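You operate a simulated robot arm through the tools that you are given. There is no shell and no other tool.

You run a simulated robot arm. Do the job below in one go: nothing can be reset, and whatever is moved stays where it is left.

JOB
Put things in order on the desk top. At the end: the teal key stands on top of the cream three-dot balsa wedge; the clear measuring cup stands where the silver beans tin stood; the silver beans tin stands where the blue cartridge (marked "INK") stood; the blue cartridge stands on top of the clear dew jar; whatever was shut is shut again. Leave all else as you found it, and nothing knocked over.

Only the result counts: the job must be done as asked and must still hold three seconds after the hand-in. Knocking over, shifting, dropping, spilling or breaking anything else fails it.

ROBOT AND FRAMES
A 5-joint arm with a two-finger parallel gripper, fixed in place. Base frame: the origin is at the foot of the arm, x ahead of it, y to its left, z up; the work surface is at about z = 0. Lengths are in mm, angles in rad, forces in N, time in s.
With the tool pointing down near the work surface it reaches from about 260 to 600 mm from the base axis. Its first joint turns from -1.152 to 1.152 rad. The tool tilts only in the upright plane through the base axis and itself; it spins freely about its own axis. Payload 1.57 kg.
Tool frame: the origin (TCP) lies between the finger pads and is the grasp point; the fingertips stand 30 mm ahead of it; z points along the fingers, y is the line along which they close. Largest opening 80 mm; finger width 17, thickness 12; the body of the gripper, 40 by 82 mm, starts 80 mm behind the TCP.
Orientation is that of the tool frame in the base frame, as a unit quaternion [w, x, y, z]. With the fingers straight down and closing along the base's y, the tool's x points along the base's -x, its y along +y and its z along -z.

CONTROLS
- The arm moves only by the tool nudge_tool. Its arguments are lists of equal length, an entry for each row: "delta_pos": the shift along the tool's x, y, z in units of 20 mm (1.0 is 20 mm), a list of three; "rotation": the turn, a rotation vector about the tool's x, y, z in units of 5 degrees (1.0 is 5 degrees), a list of three. In form: {"delta_pos": [[dx, dy, dz], ...], "rotation": [[wx, wy, wz], ...]}. A call has 1 to 20 rows; each row shifts and turns the commanded pose from where the row before left it, along the tool's axes as they then stand. "gripper" is the finger opening in mm, from 0 to 80, set as the call begins (left out, the last holds). A call with a number of a shift or a turn outside -1 to 1 is refused whole. Rows are played at 5 a second. More than 50 mm and 0.15 rad between two rows, or a gripper value outside its range, and nothing of the call is played. A pose out of reach is approached as far as the arm can. The call stops where the force on the tool passes 40 N (or 10 N more than at its start, if that is more) or the arm is blocked; 0.2 s more then pass. Each finger travels about 153 mm/s and halts on what it meets, pressing with about 36 N; the grip force reading is that of the motor and also rises with nothing between the fingers. The clock runs only during rows and for 0.2 s after the last one: add rows that do not move to give the fingers time. It gives the time, the measured TCP pose, the force on the tool (base axes), the opening and the grip force at its end, in the units of the frame above (readings bear some noise), with the torque about the TCP (base axes, N m) and any sound that the robot's microphone picked up.
- Cameras (640 x 400 px; columns grow to the right, rows downward): "scene" is fixed at [42.3, 395.3, 532]; the picture's right is [-0.73, -0.69, 0.00], its down [-0.33, 0.35, -0.87] and it looks along [0.60, -0.63, -0.49] (base axes); focal length 348 px, centre (320, 200). "wrist" rides on the gripper at [72, -7, -122] in the tool frame; the picture's right is [0.09, 1.00, 0.00], its down [-0.84, 0.08, -0.54] and it looks along [-0.54, 0.05, 0.84] (tool axes); focal length 238 px, centre (320, 200). There is no depth. A picture from a camera that has moved, and an enlarged one, comes with that camera's place and axes in the base frame and with its lens.
- get_image(camera): a new picture of that camera. The clock stands still meanwhile.
- enlarge(camera, box): a new picture of the part [left, top, right, bottom] of that camera's present view, enlarged. The clock stands still meanwhile.
- job_done(): hands the job in; it is judged then, once.

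Places have to be worked out from the pictures, the camera data and where the tool is seen. Open the gripper and draw the arm clear of the work before you hand the job in, unless the task says otherwise.

The tools are called as name(argument=value, ...) on one line, values as JSON. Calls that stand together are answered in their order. nudge_tool: Moves the arm, as the interface text tells. Its arguments: {"type":"object","properties":{"delta_pos":{"type":"array","items":{"type":"array","items":{"type":"number"}}},"rotation":{"type":"array","items":{"type":"array","items":{"type":"number"}}},"gripper":{"type":"number"}},"required":["delta_pos","rotation"]} The other tools are called the same way: get_image (camera) takes a picture; enlarge (camera, box) takes an enlarged picture of a part of a camera's view; job_done () hands the job in.

At the start:

```text
time: 0.0
ee_pos: [397.7, 40.5, 369.6]
tool_rot: [-0.001, 0.0, 1.0, 0.0]
contact_force: [-0.4, 0.2, -0.1]
moment: [0.03, 0.04, 0.03]
gripper_width: 80.0
finger_force: 0.1
```

scene: 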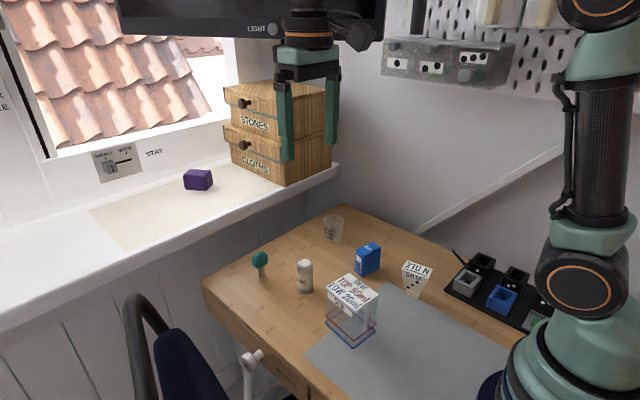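
wrist: 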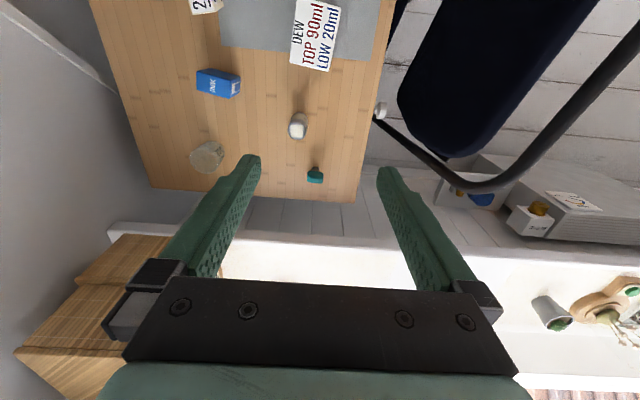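

The first pictures show a desk with several small items. I will enlarge the scene view to identify each one before moving.

enlarge(camera="scene", box=[200, 190, 440, 340])

enlarge(camera="scene", box=[380, 220, 600, 360])

enlarge(camera="wrist", box=[100, 0, 420, 200])

enlarge(camera="scene", box=[80, 60, 340, 225])

enlarge(camera="scene", box=[360, 0, 600, 150])

```text
2.67 times, centred on (320, 265) of scene
camera zoom: at [42.3, 395.3, 532.0], right [-0.73, -0.69, 0.0], down [-0.33, 0.35, -0.87], along [0.6, -0.63, -0.49], focal length 929 px, centre (320, 27)
```

zoom: 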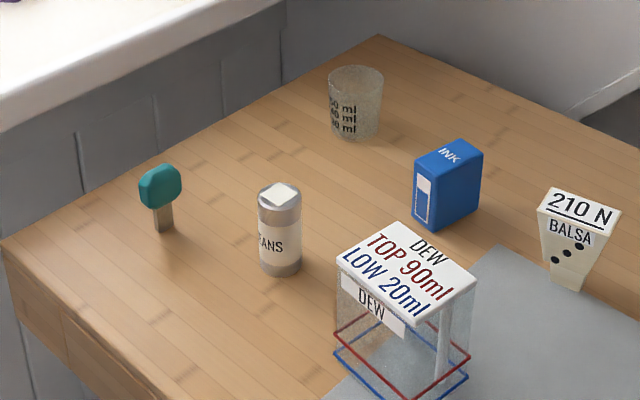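

```text
2.86 times, centred on (490, 290) of scene
camera zoom: at [42.3, 395.3, 532.0], right [-0.73, -0.69, 0.0], down [-0.33, 0.35, -0.87], along [0.6, -0.63, -0.49], focal length 995 px, centre (-166, -57)
```

zoom: 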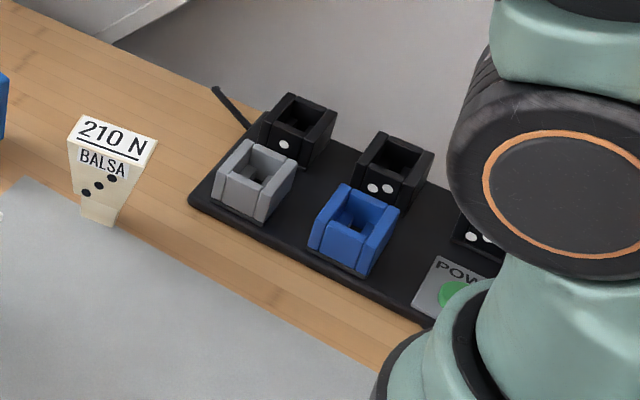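

```text
2.00 times, centred on (260, 100) of wrist
camera zoom: at [325.5, 33.9, 490.6], right [-0.09, 1.0, 0.0], down [0.84, 0.08, 0.54], along [0.54, 0.05, -0.84], focal length 477 px, centre (440, 400)
```

zoom: 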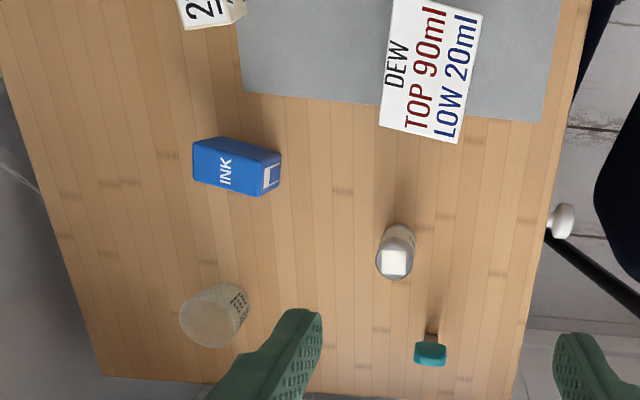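

```text
2.42 times, centred on (210, 142) of scene
camera zoom: at [42.3, 395.3, 532.0], right [-0.73, -0.69, 0.0], down [-0.33, 0.35, -0.87], along [0.6, -0.63, -0.49], focal length 844 px, centre (587, 339)
```

zoom: 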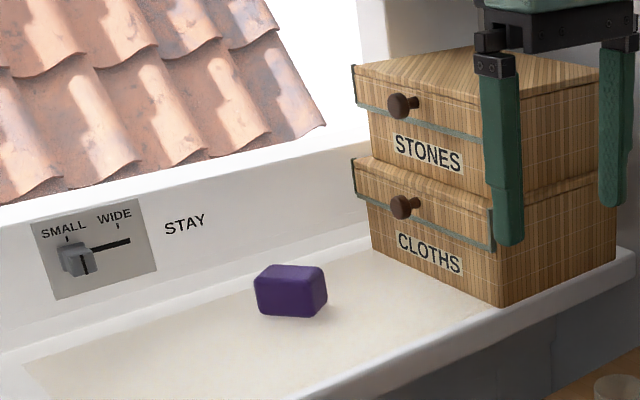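

```text
2.67 times, centred on (480, 75) of scene
camera zoom: at [42.3, 395.3, 532.0], right [-0.73, -0.69, 0.0], down [-0.33, 0.35, -0.87], along [0.6, -0.63, -0.49], focal length 929 px, centre (-107, 533)
```

zoom: 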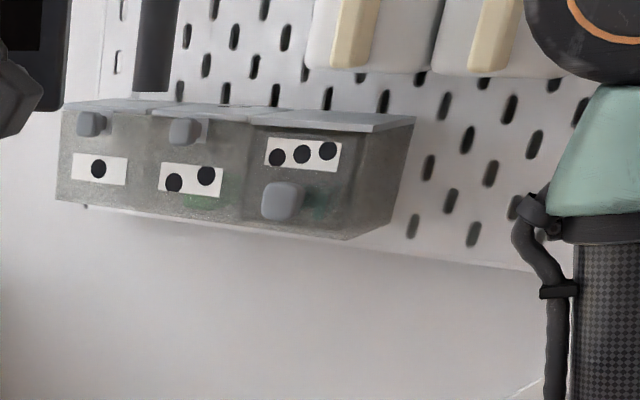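

The scene view puts the tin near (450, 9), the key near (551, 49), the cup near (532, -170), and the cartridge between the cup and the jar. I will lower the wrist camera over the middle of the desk to measure positions more closely.

nudge_tool(delta_pos=[[0.15, -0.83, 1.0], [0.15, -0.83, 1.0], [0.15, -0.83, 1.0], [0.15, -0.83, 1.0], [0.15, -0.83, 1.0], [0.15, -0.83, 1.0], [0, 0, 0]], rotation=[[0, 0, 0], [0, 0, 0], [0, 0, 0], [0, 0, 0], [0, 0, 0], [0, 0, 0], [0, 0, 0]])

get_image(camera="wrist")

get_image(camera="scene")

```text
time: 1.6
ee_pos: [379.1, -59.7, 248.9]
tool_rot: [0.001, 0.001, 1.0, 0.001]
contact_force: [-0.2, 0.3, 0.1]
moment: [-0.02, -0.01, -0.02]
gripper_width: 80.1
finger_force: 0.0
```

```text
taken
camera wrist: at [307.9, -66.1, 370.8], right [-0.09, 1.0, 0.0], down [0.84, 0.08, 0.54], along [0.54, 0.05, -0.84], focal length 238 px, centre (320, 200)
```

wrist: 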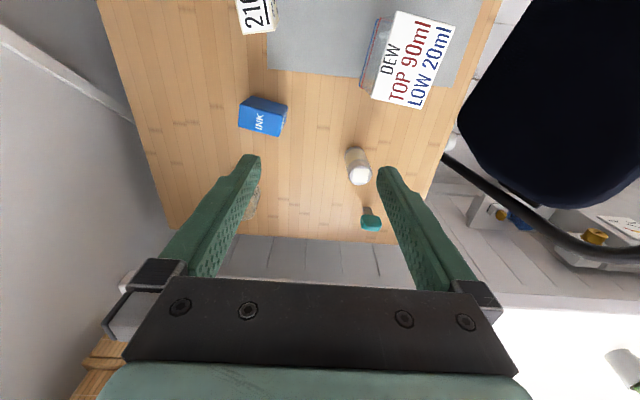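

```text
taken
```

scene: 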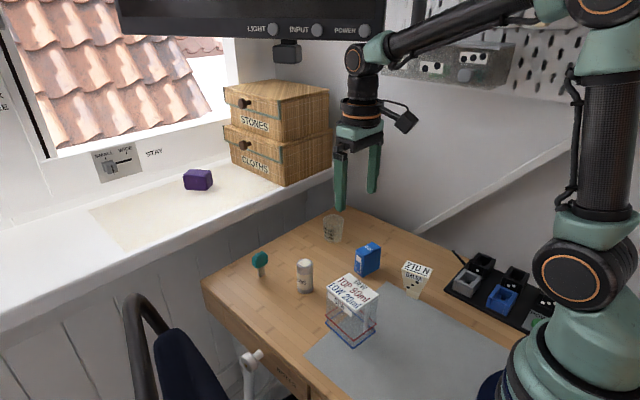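

The view is clear now; I enlarge each item in both cameras for precise positions.

enlarge(camera="wrist", box=[220, 80, 320, 142])

enlarge(camera="wrist", box=[340, 0, 480, 120])

enlarge(camera="wrist", box=[310, 140, 430, 240])

enlarge(camera="scene", box=[310, 230, 450, 350])

enlarge(camera="scene", box=[230, 200, 370, 300])

enlarge(camera="wrist", box=[200, 0, 320, 80])

```text
6.40 times, centred on (270, 111) of wrist
camera zoom: at [307.9, -66.1, 370.8], right [-0.09, 1.0, 0.0], down [0.84, 0.08, 0.54], along [0.54, 0.05, -0.84], focal length 1525 px, centre (640, 770)
```

zoom: 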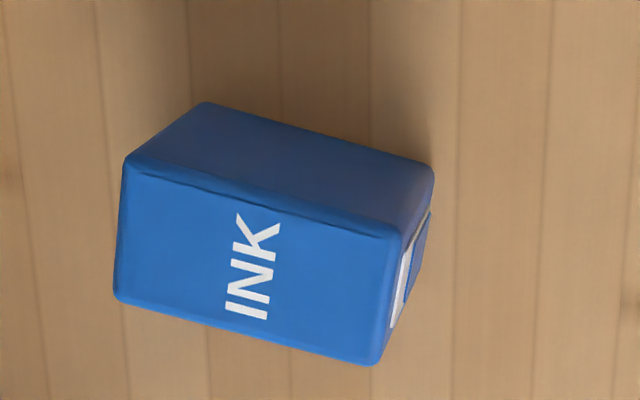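

```text
3.33 times, centred on (410, 60) of wrist
camera zoom: at [307.9, -66.1, 370.8], right [-0.09, 1.0, 0.0], down [0.84, 0.08, 0.54], along [0.54, 0.05, -0.84], focal length 794 px, centre (20, 667)
```

zoom: 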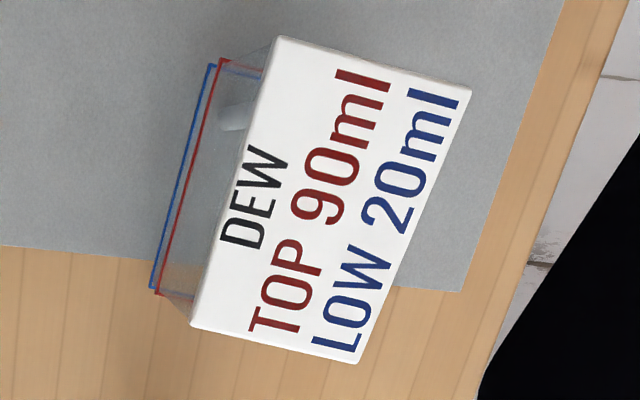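

```text
4.00 times, centred on (370, 190) of wrist
camera zoom: at [307.9, -66.1, 370.8], right [-0.09, 1.0, 0.0], down [0.84, 0.08, 0.54], along [0.54, 0.05, -0.84], focal length 953 px, centre (120, 240)
```

zoom: 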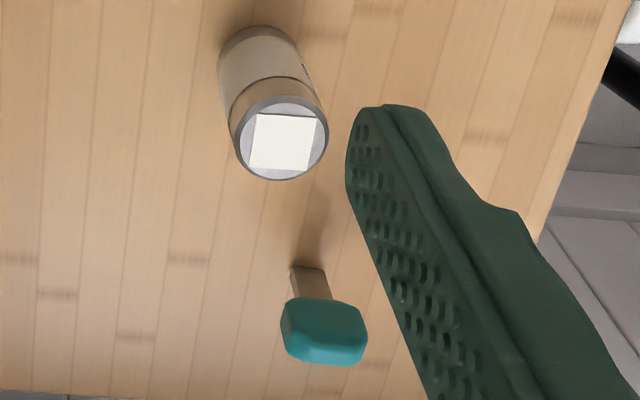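

```text
3.33 times, centred on (380, 290) of scene
camera zoom: at [42.3, 395.3, 532.0], right [-0.73, -0.69, 0.0], down [-0.33, 0.35, -0.87], along [0.6, -0.63, -0.49], focal length 1161 px, centre (120, -100)
```

zoom: 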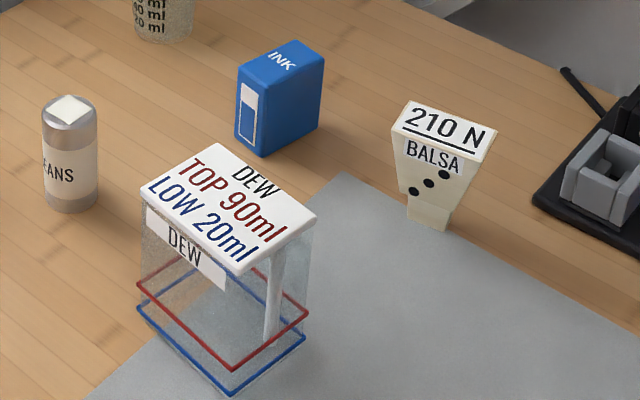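

```text
4.00 times, centred on (300, 250) of scene
camera zoom: at [42.3, 395.3, 532.0], right [-0.73, -0.69, 0.0], down [-0.33, 0.35, -0.87], along [0.6, -0.63, -0.49], focal length 1393 px, centre (400, 0)
```

zoom: 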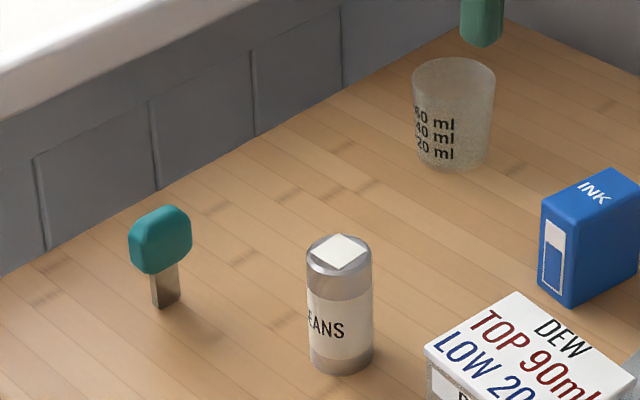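

```text
5.00 times, centred on (260, 40) of wrist
camera zoom: at [307.9, -66.1, 370.8], right [-0.09, 1.0, 0.0], down [0.84, 0.08, 0.54], along [0.54, 0.05, -0.84], focal length 1192 px, centre (620, 1000)
```

zoom: 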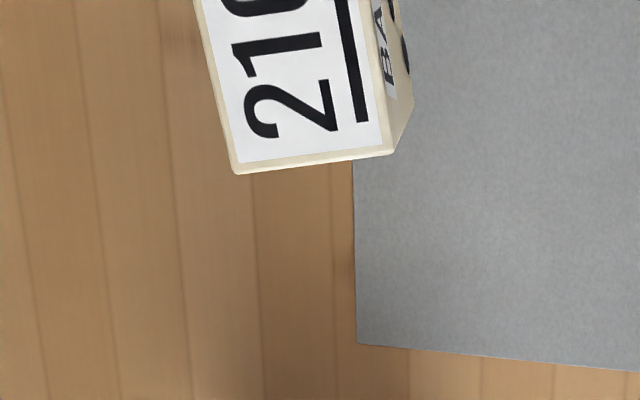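

The cartridge is about 54 x 27 mm in plan, centred near (394, -135), with its long side turned about 10 deg from the base y. I enlarge further to settle the heights.

enlarge(camera="scene", box=[345, 235, 393, 285])

enlarge(camera="scene", box=[320, 265, 384, 350])

enlarge(camera="scene", box=[390, 250, 446, 306])

enlarge(camera="scene", box=[240, 240, 330, 300])

enlarge(camera="scene", box=[305, 200, 361, 250])

```text
8.00 times, centred on (369, 260) of scene
camera zoom: at [42.3, 395.3, 532.0], right [-0.73, -0.69, 0.0], down [-0.33, 0.35, -0.87], along [0.6, -0.63, -0.49], focal length 2787 px, centre (-72, -280)
```

zoom: 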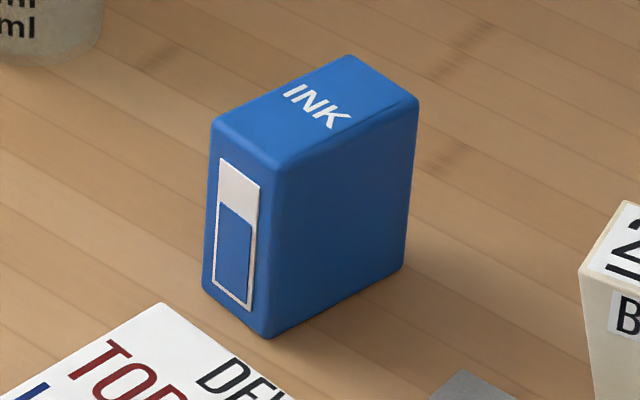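

```text
4.71 times, centred on (352, 308) of scene
camera zoom: at [42.3, 395.3, 532.0], right [-0.73, -0.69, 0.0], down [-0.33, 0.35, -0.87], along [0.6, -0.63, -0.49], focal length 1639 px, centre (169, -306)
```

zoom: 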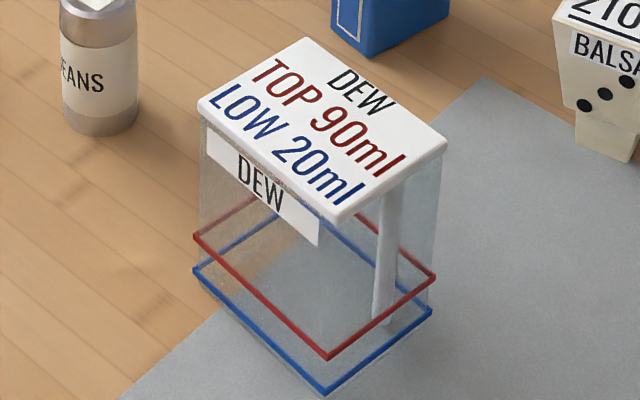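

```text
7.14 times, centred on (418, 278) of scene
camera zoom: at [42.3, 395.3, 532.0], right [-0.73, -0.69, 0.0], down [-0.33, 0.35, -0.87], along [0.6, -0.63, -0.49], focal length 2488 px, centre (-380, -357)
```

zoom: 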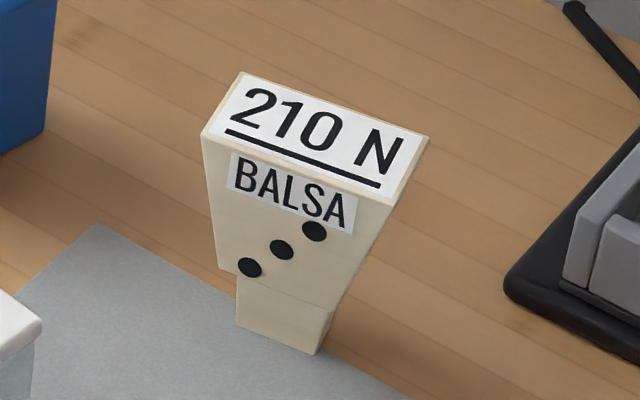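

```text
6.67 times, centred on (285, 270) of scene
camera zoom: at [42.3, 395.3, 532.0], right [-0.73, -0.69, 0.0], down [-0.33, 0.35, -0.87], along [0.6, -0.63, -0.49], focal length 2322 px, centre (553, -267)
```

zoom: 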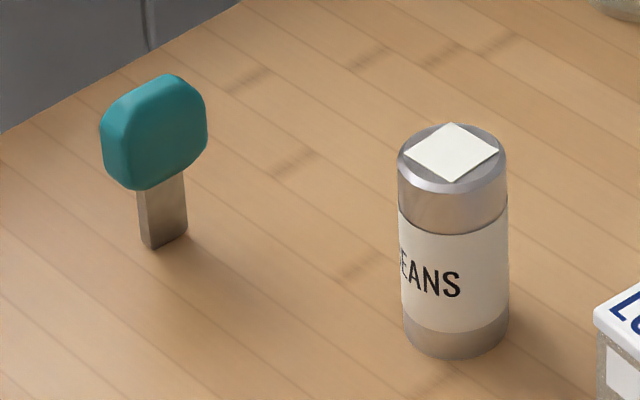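

```text
8.00 times, centred on (333, 225) of scene
camera zoom: at [42.3, 395.3, 532.0], right [-0.73, -0.69, 0.0], down [-0.33, 0.35, -0.87], along [0.6, -0.63, -0.49], focal length 2787 px, centre (216, 0)
```

zoom: 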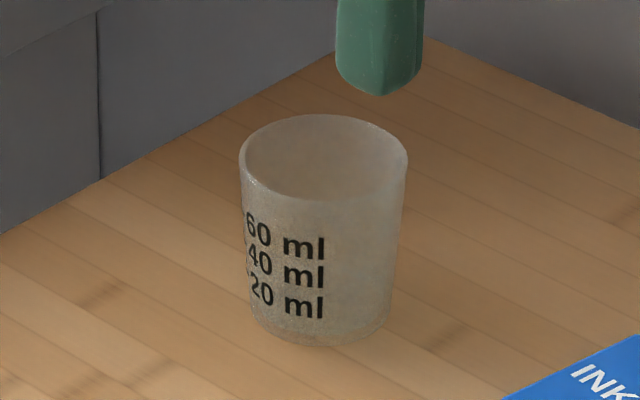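

Measured so far: cartridge (394, -134), about 60 mm high; jar lid centre (315, 26), top at about z 95; wedge top centre (276, -137), about 68 mm high; tin (452, 7), cup (531, -170) and key (551, 47). I will hover over the cartridge with the fingers turned 10 deg to match it, then check the alignment.

nudge_tool(delta_pos=[[-0.125, -0.62, 0.95], [-0.125, -0.62, 0.95], [-0.125, -0.62, 0.95], [-0.125, -0.62, 0.95], [-0.125, -0.62, 0.95], [-0.125, -0.62, 0.95], [0, 0, 0], [0, 0, 0], [0, 0, 0]], rotation=[[0, 0, 0], [0, 0, 0], [0, 0, 0], [0, 0, 0], [0, 0, 0], [0, 0, 0], [0, 0, 1], [0, 0, 1], [0, 0, 0]], gripper=80)

get_image(camera="wrist")

enlarge(camera="scene", box=[290, 150, 450, 300])

```text
time: 3.6
ee_pos: [393.7, -133.8, 134.3]
tool_rot: [-0.001, 0.089, 0.996, 0.0]
contact_force: [-0.4, -0.8, 0.1]
moment: [0.02, -0.01, 0.0]
gripper_width: 79.9
finger_force: 0.0
```

```text
taken
camera wrist: at [321.7, -128.3, 255.9], right [0.08, 1.0, 0.0], down [0.84, -0.07, 0.54], along [0.54, -0.05, -0.84], focal length 238 px, centre (320, 200)
```

wrist: 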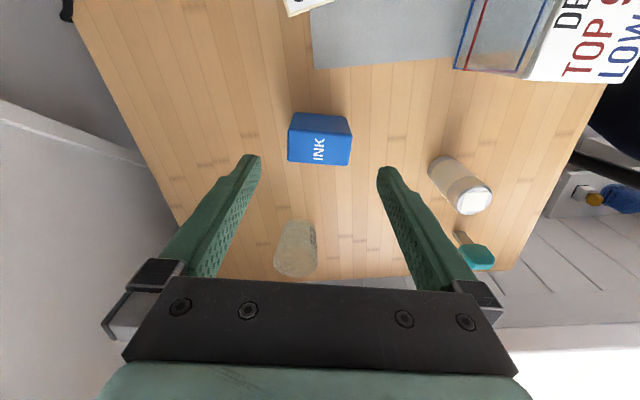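

```text
2.67 times, centred on (370, 225) of scene
camera zoom: at [42.3, 395.3, 532.0], right [-0.73, -0.69, 0.0], down [-0.33, 0.35, -0.87], along [0.6, -0.63, -0.49], focal length 929 px, centre (187, 133)
```

zoom: 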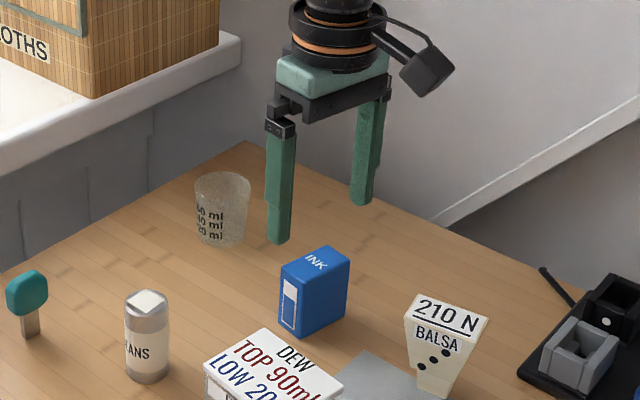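

Both views show the fingers centred on the cartridge and the yaw matched. I descend to TCP z of about 38, staying open.

nudge_tool(delta_pos=[[0, 0, 0.8], [0, 0, 0.8], [0, 0, 0.8], [0, 0, 0.8], [0, 0, 0.8], [0, 0, 0.8], [0, 0, 0]], rotation=[[0, 0, 0], [0, 0, 0], [0, 0, 0], [0, 0, 0], [0, 0, 0], [0, 0, 0], [0, 0, 0]], gripper=80)

get_image(camera="wrist")

enlarge(camera="scene", box=[310, 190, 430, 300])

```text
time: 5.2
ee_pos: [394.5, -133.0, 37.8]
tool_rot: [0.001, 0.087, 0.996, 0.0]
contact_force: [0.1, -0.1, 0.6]
moment: [0.03, -0.01, 0.0]
gripper_width: 79.9
finger_force: 0.1
```

```text
taken
camera wrist: at [322.3, -126.9, 160.0], right [0.08, 1.0, 0.0], down [0.84, -0.07, 0.54], along [0.54, -0.05, -0.84], focal length 238 px, centre (320, 200)
```

wrist: 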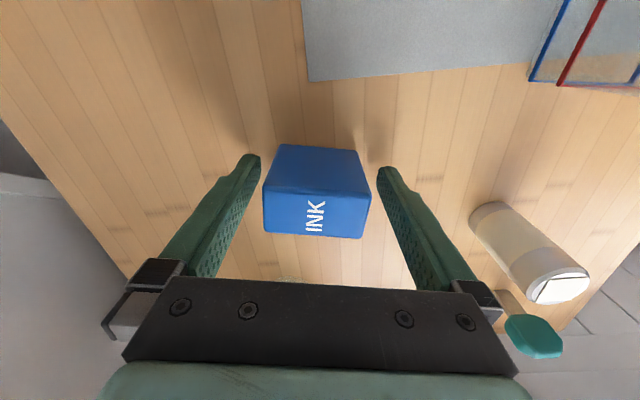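

```text
3.64 times, centred on (370, 245) of scene
camera zoom: at [42.3, 395.3, 532.0], right [-0.73, -0.69, 0.0], down [-0.33, 0.35, -0.87], along [0.6, -0.63, -0.49], focal length 1267 px, centre (138, 36)
```

zoom: 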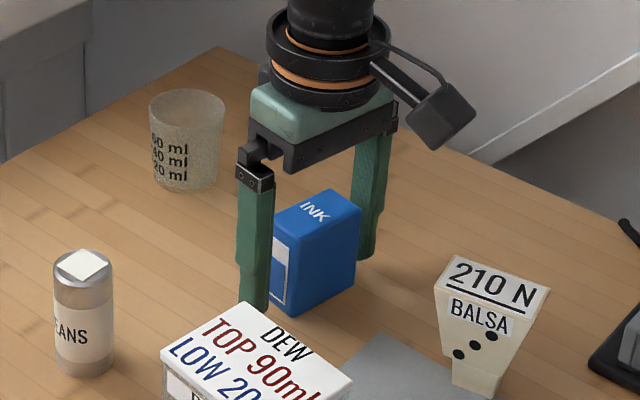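

The cartridge sits between the fingers with room on both sides. I close on it.

nudge_tool(delta_pos=[[0, 0, 0], [0, 0, 0], [0, 0, 0]], rotation=[[0, 0, 0], [0, 0, 0], [0, 0, 0]], gripper=40)

```text
time: 6.0
ee_pos: [393.9, -132.1, 38.1]
tool_rot: [-0.001, 0.088, 0.996, 0.0]
contact_force: [0.9, -0.6, 0.6]
moment: [0.0, -0.03, 0.02]
gripper_width: 54.0
finger_force: 36.2
```

The grip holds at 54 mm with 36 N. I lift the cartridge straight up.

nudge_tool(delta_pos=[[0, 0, -0.4], [0, 0, -0.8], [0, 0, -0.9], [0, 0, -0.9], [0, 0, -0.9], [0, 0, -0.9], [0, 0, -0.9], [0, 0, -0.8], [0, 0, 0]], rotation=[[0, 0, 0], [0, 0, 0], [0, 0, 0], [0, 0, 0], [0, 0, 0], [0, 0, 0], [0, 0, 0], [0, 0, 0], [0, 0, 0]])

get_image(camera="wrist")

get_image(camera="scene")

```text
time: 8.0
ee_pos: [395.6, -134.8, 170.6]
tool_rot: [0.0, 0.088, 0.996, 0.0]
contact_force: [-0.1, -0.4, -0.3]
moment: [0.01, -0.03, 0.01]
gripper_width: 54.1
finger_force: 35.5
```

```text
taken
camera wrist: at [323.0, -128.5, 291.7], right [0.08, 1.0, 0.0], down [0.84, -0.07, 0.54], along [0.54, -0.05, -0.84], focal length 238 px, centre (320, 200)
```

wrist: 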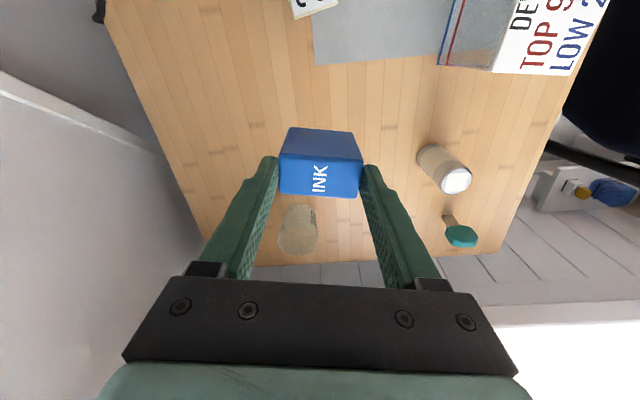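

```text
taken
```

scene: 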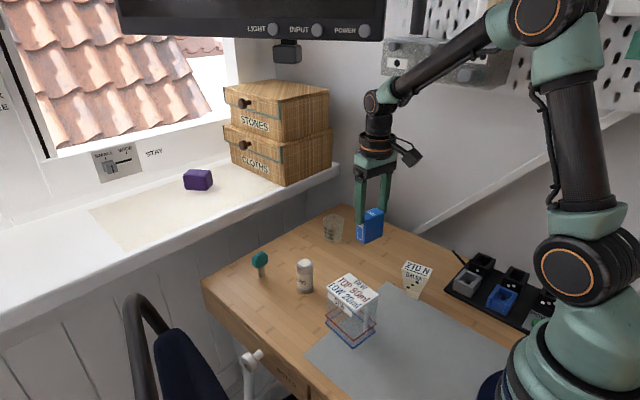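

The cartridge is lifted cleanly. I carry it over the jar lid at (315, 26), staying high, and trim the yaw to match the lid.

nudge_tool(delta_pos=[[0.595, 0.803, 0], [0.595, 0.803, 0], [0.595, 0.803, 0], [0.595, 0.803, 0], [0.595, 0.803, 0], [0.595, 0.803, 0], [0.595, 0.803, 0], [0.595, 0.803, 0], [0.595, 0.803, 0], [0, 0, 0], [0, 0, 0]], rotation=[[0, 0, 0], [0, 0, 0], [0, 0, 0], [0, 0, 0], [0, 0, 0], [0, 0, 0], [0, 0, 0], [0, 0, 0], [0, 0, 0], [0, 0, -0.7], [0, 0, 0]])

get_image(camera="wrist")

enlarge(camera="scene", box=[280, 200, 430, 360])

```text
time: 10.4
ee_pos: [313.7, 27.4, 168.9]
tool_rot: [0.001, 0.058, 0.998, 0.0]
contact_force: [0.9, -0.6, -0.9]
moment: [-0.01, -0.01, 0.0]
gripper_width: 53.6
finger_force: 36.2
```

```text
taken
camera wrist: at [241.6, 29.1, 291.4], right [0.02, 1.0, 0.0], down [0.84, -0.02, 0.54], along [0.54, -0.01, -0.84], focal length 238 px, centre (320, 200)
```

wrist: 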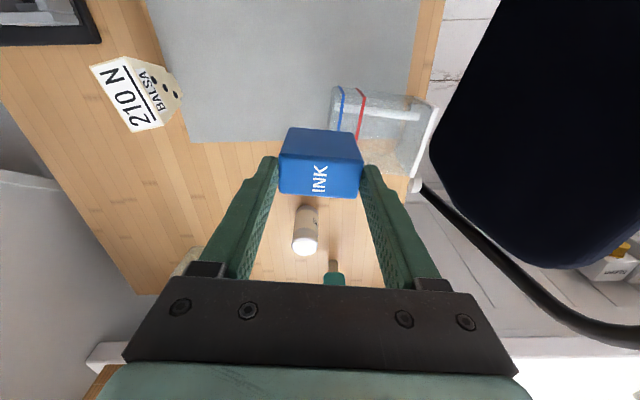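

```text
2.50 times, centred on (355, 280) of scene
camera zoom: at [42.3, 395.3, 532.0], right [-0.73, -0.69, 0.0], down [-0.33, 0.35, -0.87], along [0.6, -0.63, -0.49], focal length 871 px, centre (232, 0)
```

zoom: 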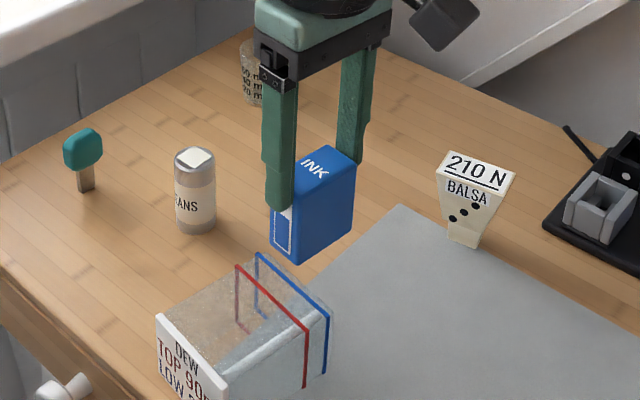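

The jar has tipped onto its side. The wrist pictures show the cartridge slid about 30 mm down in the grip during the lift, so it must have hung low enough to hit the jar as I crossed; I should have checked that before moving. I look closely at the jar before doing anything else.

enlarge(camera="scene", box=[320, 260, 440, 370])

enlarge(camera="wrist", box=[270, 70, 450, 210])

get_image(camera="scene")

```text
3.64 times, centred on (380, 315) of scene
camera zoom: at [42.3, 395.3, 532.0], right [-0.73, -0.69, 0.0], down [-0.33, 0.35, -0.87], along [0.6, -0.63, -0.49], focal length 1267 px, centre (102, -218)
```

zoom: 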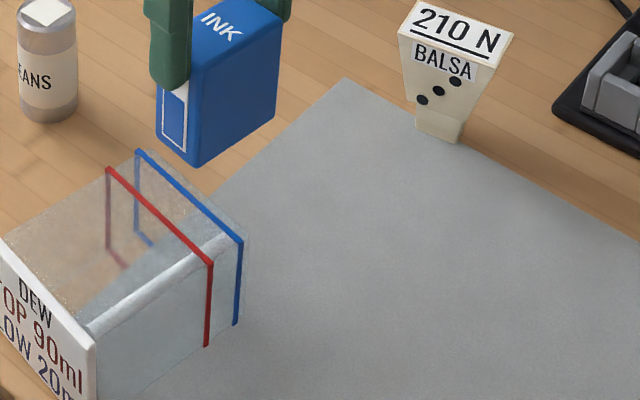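

```text
2.86 times, centred on (360, 140) of wrist
camera zoom: at [241.6, 29.1, 291.4], right [0.02, 1.0, 0.0], down [0.84, -0.02, 0.54], along [0.54, -0.01, -0.84], focal length 681 px, centre (206, 371)
```

zoom: 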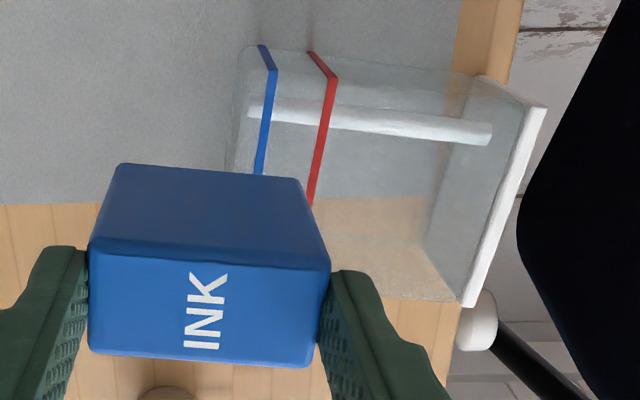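

```text
taken
```

scene: 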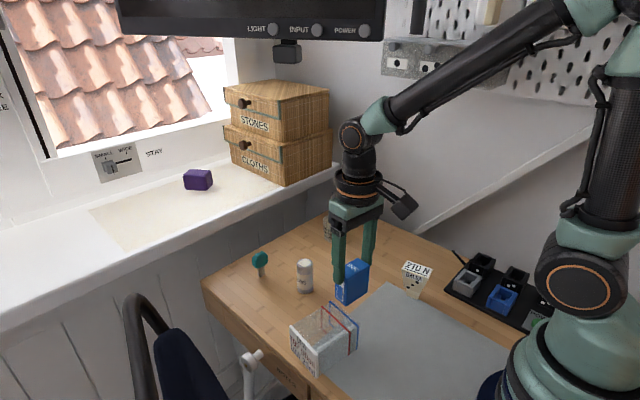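

The jar lies on its long side with the lid toward +y. I see no liquid and the lid is still on. First I take the cartridge back to its own spot at the same height, gently, so that my hands are free to right the jar.

nudge_tool(delta_pos=[[-0.2, -0.3, 0], [-0.411, -0.629, 0], [-0.411, -0.629, 0], [-0.411, -0.629, 0], [-0.411, -0.629, 0], [-0.411, -0.629, 0], [-0.411, -0.629, 0], [-0.411, -0.629, 0], [-0.411, -0.629, 0], [-0.411, -0.629, 0], [-0.411, -0.629, 0], [-0.411, -0.629, 0], [-0.209, -0.32, 0], [0, 0, 0], [0, 0, 0]], rotation=[[0, 0, 0], [0, 0, 0], [0, 0, 0], [0, 0, 0], [0, 0, 0], [0, 0, 0], [0, 0, 0], [0, 0, 0], [0, 0, 0], [0, 0, 0], [0, 0, 0], [0, 0, 0], [0, 0, 0], [0, 0, 0.7], [0, 0, 0]])

get_image(camera="wrist")

enlarge(camera="scene", box=[280, 190, 440, 350])

```text
time: 13.6
ee_pos: [393.9, -133.5, 169.5]
tool_rot: [-0.001, 0.088, 0.996, 0.0]
contact_force: [0.5, -0.3, -0.1]
moment: [-0.02, -0.01, -0.02]
gripper_width: 53.8
finger_force: 35.9
```

```text
taken
camera wrist: at [323.1, -127.3, 290.6], right [0.08, 1.0, 0.0], down [0.84, -0.07, 0.54], along [0.54, -0.05, -0.84], focal length 238 px, centre (320, 200)
```

wrist: 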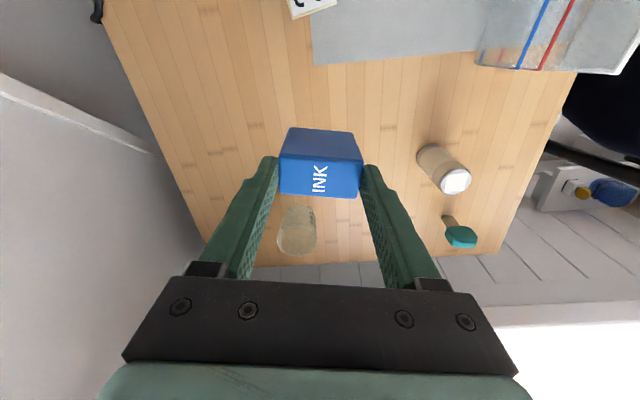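

```text
2.50 times, centred on (360, 270) of scene
camera zoom: at [42.3, 395.3, 532.0], right [-0.73, -0.69, 0.0], down [-0.33, 0.35, -0.87], along [0.6, -0.63, -0.49], focal length 871 px, centre (220, 25)
```

zoom: 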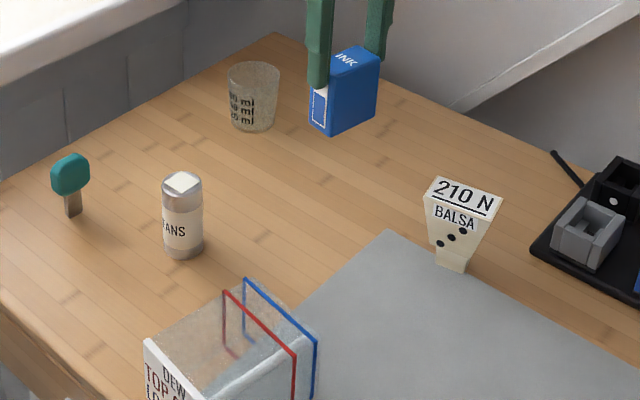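

The cartridge is still held level in the fingertips with its underside around z 95. I lower it most of the way, then feel for the desk.

nudge_tool(delta_pos=[[0, 0, 0.5], [0, 0, 0.7], [0, 0, 0.7], [0, 0, 0.7], [0, 0, 0.7], [0, 0, 0.7], [0, 0, 0.3], [0, 0, 0]], rotation=[[0, 0, 0], [0, 0, 0], [0, 0, 0], [0, 0, 0], [0, 0, 0], [0, 0, 0], [0, 0, 0], [0, 0, 0]])

enlarge(camera="scene", box=[310, 190, 430, 290])

get_image(camera="wrist")

```text
time: 15.4
ee_pos: [395.6, -132.6, 82.5]
tool_rot: [0.001, 0.087, 0.996, 0.0]
contact_force: [0.0, -0.4, -0.3]
moment: [0.0, -0.02, 0.0]
gripper_width: 53.9
finger_force: 36.6
```

```text
4.00 times, centred on (370, 240) of scene
camera zoom: at [42.3, 395.3, 532.0], right [-0.73, -0.69, 0.0], down [-0.33, 0.35, -0.87], along [0.6, -0.63, -0.49], focal length 1393 px, centre (120, 40)
```

zoom: 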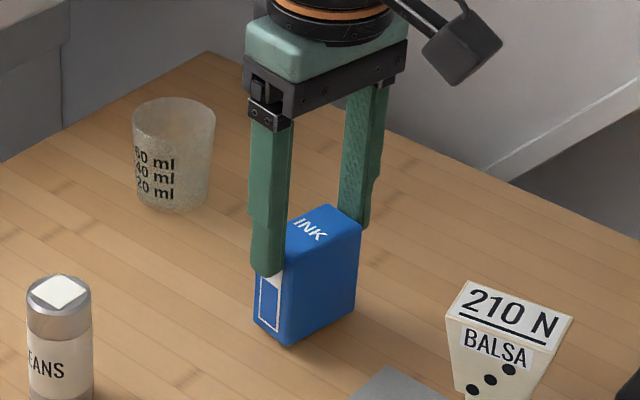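

```text
taken
camera wrist: at [322.9, -126.3, 204.3], right [0.08, 1.0, 0.0], down [0.84, -0.07, 0.54], along [0.54, -0.05, -0.84], focal length 238 px, centre (320, 200)
```

wrist: 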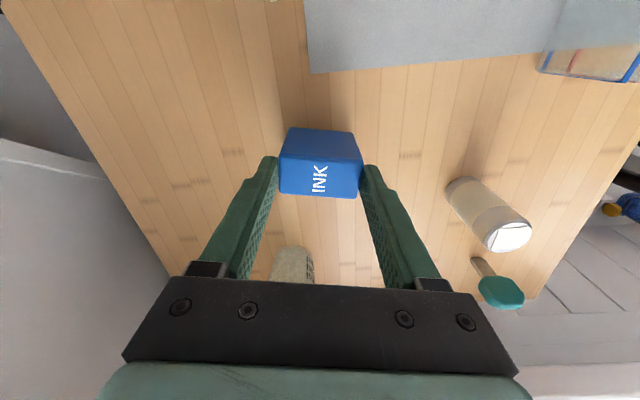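

The underside is now a few millimetres above the desk. I step down 2 mm at a time and watch the force.

nudge_tool(delta_pos=[[0, 0, 0.1], [0, 0, 0.1], [0, 0, 0.1]], rotation=[[0, 0, 0], [0, 0, 0], [0, 0, 0]])

```text
time: 16.2
ee_pos: [396.0, -132.5, 79.4]
tool_rot: [0.001, 0.087, 0.996, 0.0]
contact_force: [-6.1, 3.9, 26.2]
moment: [0.19, 0.46, 0.01]
gripper_width: 53.9
finger_force: 36.0
```

The desk pushes back with 26 N, so the cartridge is standing. I ease the command back up 3 mm to take the load off, then open.

nudge_tool(delta_pos=[[0, 0, -0.08], [0, 0, -0.06], [0, 0, 0]], rotation=[[0, 0, 0], [0, 0, 0], [0, 0, 0]])

enlarge(camera="wrist", box=[240, 100, 400, 220])

```text
time: 17.0
ee_pos: [393.8, -132.9, 79.5]
tool_rot: [0.0, 0.088, 0.996, 0.0]
contact_force: [-0.4, -0.5, -0.2]
moment: [-0.03, 0.0, 0.0]
gripper_width: 53.8
finger_force: 35.6
```

```text
3.33 times, centred on (320, 160) of wrist
camera zoom: at [322.3, -127.4, 201.4], right [0.08, 1.0, 0.0], down [0.84, -0.07, 0.54], along [0.54, -0.04, -0.84], focal length 794 px, centre (320, 333)
```

zoom: 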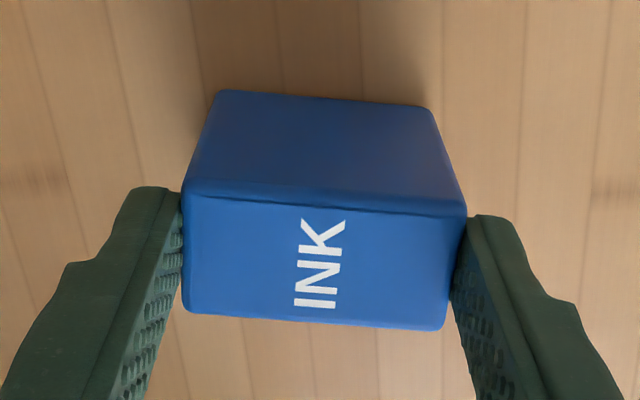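

The load is off and the cartridge stands level. I open the fingers and look again.

nudge_tool(delta_pos=[[0, 0, 0.02], [0, 0, 0], [0, 0, 0]], rotation=[[0, 0, 0], [0, 0, 0], [0, 0, 0]], gripper=72)

enlarge(camera="scene", box=[310, 190, 430, 290])

enlarge(camera="wrist", box=[240, 100, 400, 220])

```text
time: 17.8
ee_pos: [394.3, -134.0, 79.0]
tool_rot: [0.0, 0.087, 0.996, 0.0]
contact_force: [-0.8, -0.9, 0.2]
moment: [0.0, -0.01, 0.04]
gripper_width: 72.2
finger_force: 0.0
```

```text
4.00 times, centred on (370, 240) of scene
camera zoom: at [42.3, 395.3, 532.0], right [-0.73, -0.69, 0.0], down [-0.33, 0.35, -0.87], along [0.6, -0.63, -0.49], focal length 1393 px, centre (120, 40)
```

zoom: 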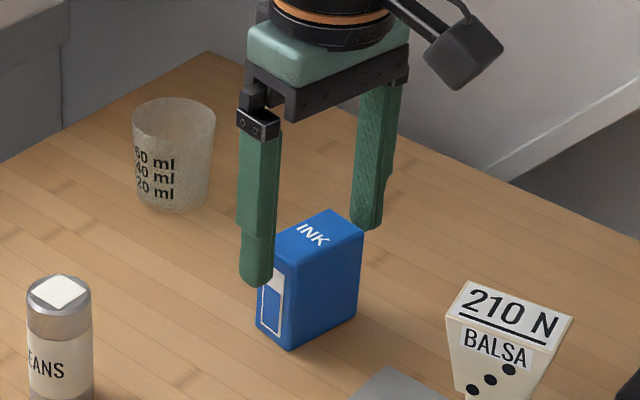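

```text
3.33 times, centred on (320, 160) of wrist
camera zoom: at [322.5, -127.4, 201.5], right [0.08, 1.0, 0.0], down [0.84, -0.07, 0.54], along [0.54, -0.04, -0.84], focal length 794 px, centre (320, 333)
```

zoom: 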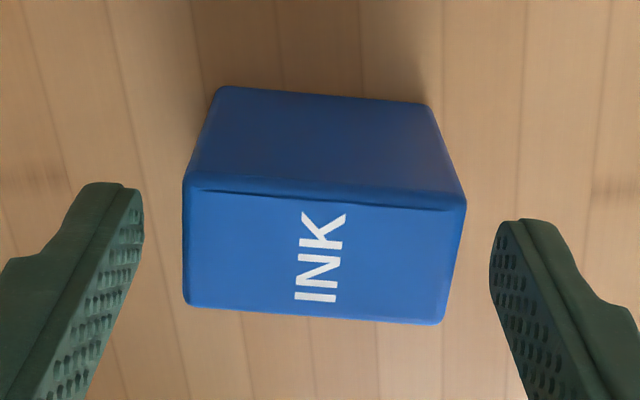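

The cartridge stands back on its spot. I raise the arm and move over to get a clear look at the fallen jar.

nudge_tool(delta_pos=[[0, 0, -1], [0, 0, -1], [0, 0, -1], [0, 0, -1], [0, 0, -1], [0, 0, -1], [0, 0, -1], [0, 0, -1], [0, 0, -1], [0.3, 1, 0], [0.3, 1, 0], [0.3, 1, 0], [0.3, 1, 0], [0.3, 1, 0], [0.3, 1, 0], [0.3, 1, 0], [0.3, 1, 0], [0, 0, 0]], rotation=[[0, 0, 0], [0, 0, 0], [0, 0, 0], [0, 0, 0], [0, 0, 0], [0, 0, 0], [0, 0, 0], [0, 0, 0], [0, 0, 0], [0, 0, 0], [0, 0, 0], [0, 0, 0], [0, 0, 0], [0, 0, 0], [0, 0, 0], [0, 0, 0], [0, 0, -1], [0, 0, -1]], gripper=80)

get_image(camera="wrist")

enlarge(camera="scene", box=[270, 280, 390, 390])

```text
time: 21.6
ee_pos: [376.6, 32.9, 258.7]
tool_rot: [0.0, -0.001, 1.0, 0.001]
contact_force: [-0.3, 1.3, -0.7]
moment: [0.0, -0.01, -0.02]
gripper_width: 80.1
finger_force: 0.0
```

```text
taken
camera wrist: at [303.8, 25.5, 380.9], right [-0.09, 1.0, 0.0], down [0.84, 0.08, 0.54], along [0.54, 0.05, -0.84], focal length 238 px, centre (320, 200)
```

wrist: 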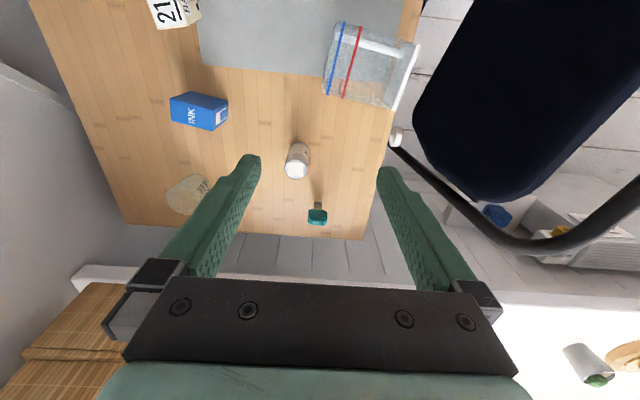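

```text
3.64 times, centred on (330, 335) of scene
camera zoom: at [42.2, 395.3, 532.0], right [-0.73, -0.69, 0.0], down [-0.33, 0.35, -0.87], along [0.6, -0.63, -0.49], focal length 1267 px, centre (284, -291)
```

zoom: 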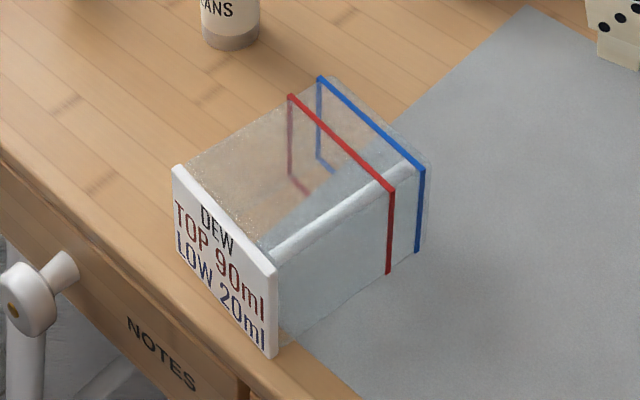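

I enlarge the wrist view of the jar to get its exact pose.

enlarge(camera="wrist", box=[300, 0, 440, 120])

```text
3.33 times, centred on (370, 60) of wrist
camera zoom: at [303.8, 25.5, 380.9], right [-0.09, 1.0, 0.0], down [0.84, 0.08, 0.54], along [0.54, 0.05, -0.84], focal length 794 px, centre (153, 667)
```

zoom: 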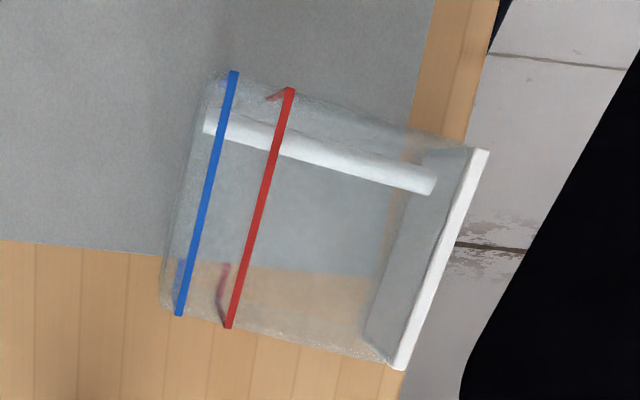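

The jar's axis runs from its base centre near (316, 38) to its lid near (329, 134), and it is about 75 wide, 57 thick and 97 long. The plan is to grip it across the 75 mm width near the lid, turn it until its axis points away from the base, and tilt it upright. First I hover over it.

nudge_tool(delta_pos=[[0.427, 0.623, 0.8], [0.427, 0.623, 0.8], [0.427, 0.623, 0.8], [0.427, 0.623, 0.8], [0.427, 0.623, 0.8], [0.427, 0.623, 0.8], [0, 0, 0]], rotation=[[0, 0, 0], [0, 0, 0], [0, 0, 0], [0, 0, 0], [0, 0, 0], [0, 0, 0], [0, 0, 0]], gripper=80)

nudge_tool(delta_pos=[[0, 0, 0], [0, 0, 0], [0, 0, 0], [0, 0, 0], [0, 0, 0], [0, 0, 0], [0, 0, 0], [0, 0, 0], [0, 0, 0], [0, 0, 0], [0, 0, 0], [0, 0, 0], [0, 0, 0], [0, 0, 0], [0, 0, 0], [0, 0, 0], [0, 0, 0], [0, 0, 0], [0, 0, 0], [0, 0, 0]], rotation=[[0, 0, 0.977], [0, 0, 0.977], [0, 0, 0.977], [0, 0, 0.977], [0, 0, 0.977], [0, 0, 0.977], [0, 0, 0.977], [0, 0, 0.977], [0, 0, 0.977], [0, 0, 0.977], [0, 0, 0.977], [0, 0, 0.977], [0, 0, 0.977], [0, 0, 0.977], [0, 0, 0.977], [0, 0, 0.977], [0, 0, 0.977], [0, 0, 0.977], [0, 0, 0.977], [0, 0, 0.977]])

get_image(camera="wrist")

get_image(camera="scene")

```text
time: 23.2
ee_pos: [322.7, 108.2, 163.7]
tool_rot: [0.0, 0.001, 1.0, 0.001]
contact_force: [-0.1, 0.1, 0.9]
moment: [-0.01, 0.0, -0.03]
gripper_width: 79.8
finger_force: 0.1
```

```text
time: 27.4
ee_pos: [324.4, 107.9, 162.8]
tool_rot: [-0.001, 0.753, 0.658, 0.0]
contact_force: [0.2, 0.0, -0.6]
moment: [0.01, 0.0, 0.0]
gripper_width: 80.2
finger_force: 0.1
```

```text
taken
camera wrist: at [327.7, 179.6, 285.2], right [1.0, -0.04, 0.0], down [-0.04, -0.84, 0.54], along [-0.02, -0.54, -0.84], focal length 238 px, centre (320, 200)
```

wrist: 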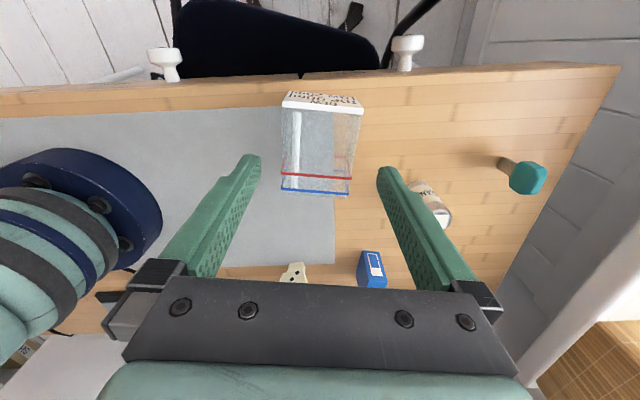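

```text
taken
```

scene: 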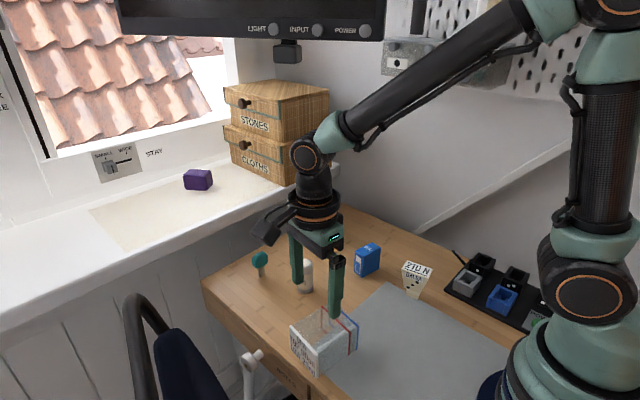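

The fingers are turned across the jar. I enlarge the wrist view to centre them on its width before going down.

enlarge(camera="wrist", box=[240, 70, 400, 210])

```text
2.86 times, centred on (320, 140) of wrist
camera zoom: at [327.7, 179.6, 285.2], right [1.0, -0.04, 0.0], down [-0.04, -0.84, 0.54], along [-0.02, -0.54, -0.84], focal length 681 px, centre (320, 371)
```

zoom: 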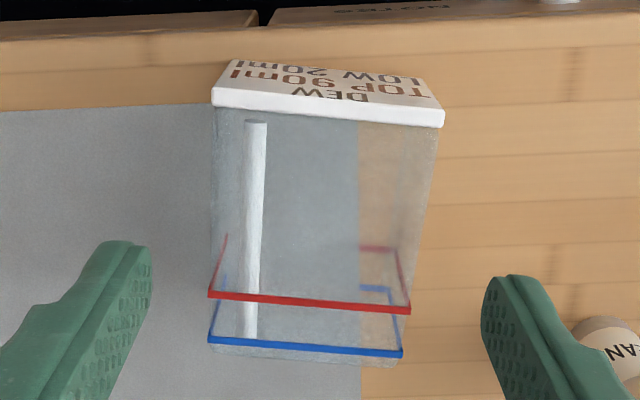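

From this view the jar's lid centre is (328.6, 134.6), consistent with before, and the tool at (324.4, 107.9) is centred to within a millimetre. I go down until the tips are just above the jar's upper side, then check again.

nudge_tool(delta_pos=[[0, 0, 0.7], [0, 0, 0.7], [0, 0, 0.7], [0, 0, 0.7], [0, 0, 0.6], [0, 0, 0]], rotation=[[0, 0, 0], [0, 0, 0], [0, 0, 0], [0, 0, 0], [0, 0, 0], [0, 0, 0]], gripper=80)

enlarge(camera="wrist", box=[220, 90, 420, 240])

enlarge(camera="scene", box=[270, 260, 390, 390])

```text
time: 28.8
ee_pos: [324.4, 108.8, 94.3]
tool_rot: [0.001, 0.752, 0.659, -0.001]
contact_force: [0.4, -0.5, 0.8]
moment: [-0.02, -0.02, 0.02]
gripper_width: 80.1
finger_force: 0.1
```

```text
2.67 times, centred on (320, 165) of wrist
camera zoom: at [327.7, 180.6, 216.9], right [1.0, -0.04, 0.0], down [-0.03, -0.84, 0.54], along [-0.02, -0.54, -0.84], focal length 636 px, centre (320, 293)
```

zoom: 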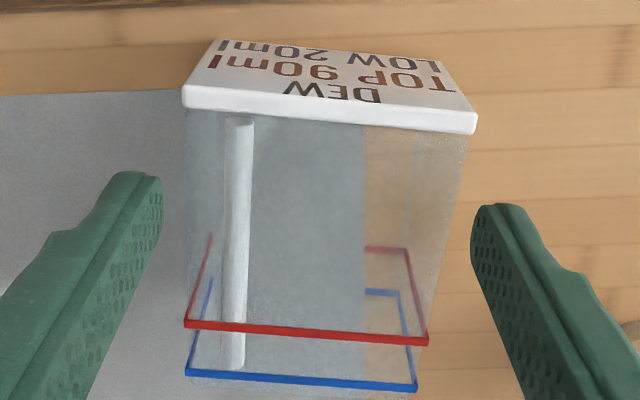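

```text
3.08 times, centred on (330, 325) of scene
camera zoom: at [42.3, 395.3, 532.0], right [-0.73, -0.69, 0.0], down [-0.33, 0.35, -0.87], along [0.6, -0.63, -0.49], focal length 1072 px, centre (289, -185)
```

zoom: 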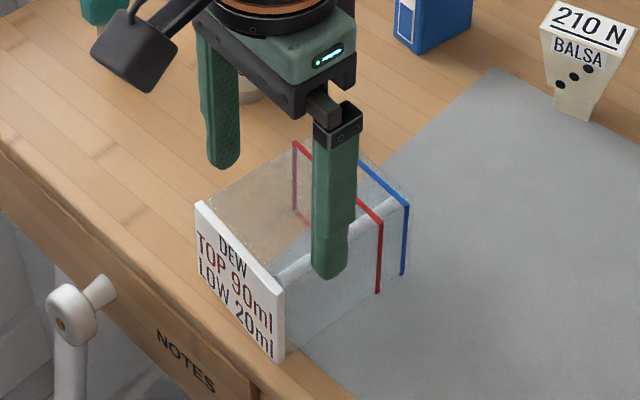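

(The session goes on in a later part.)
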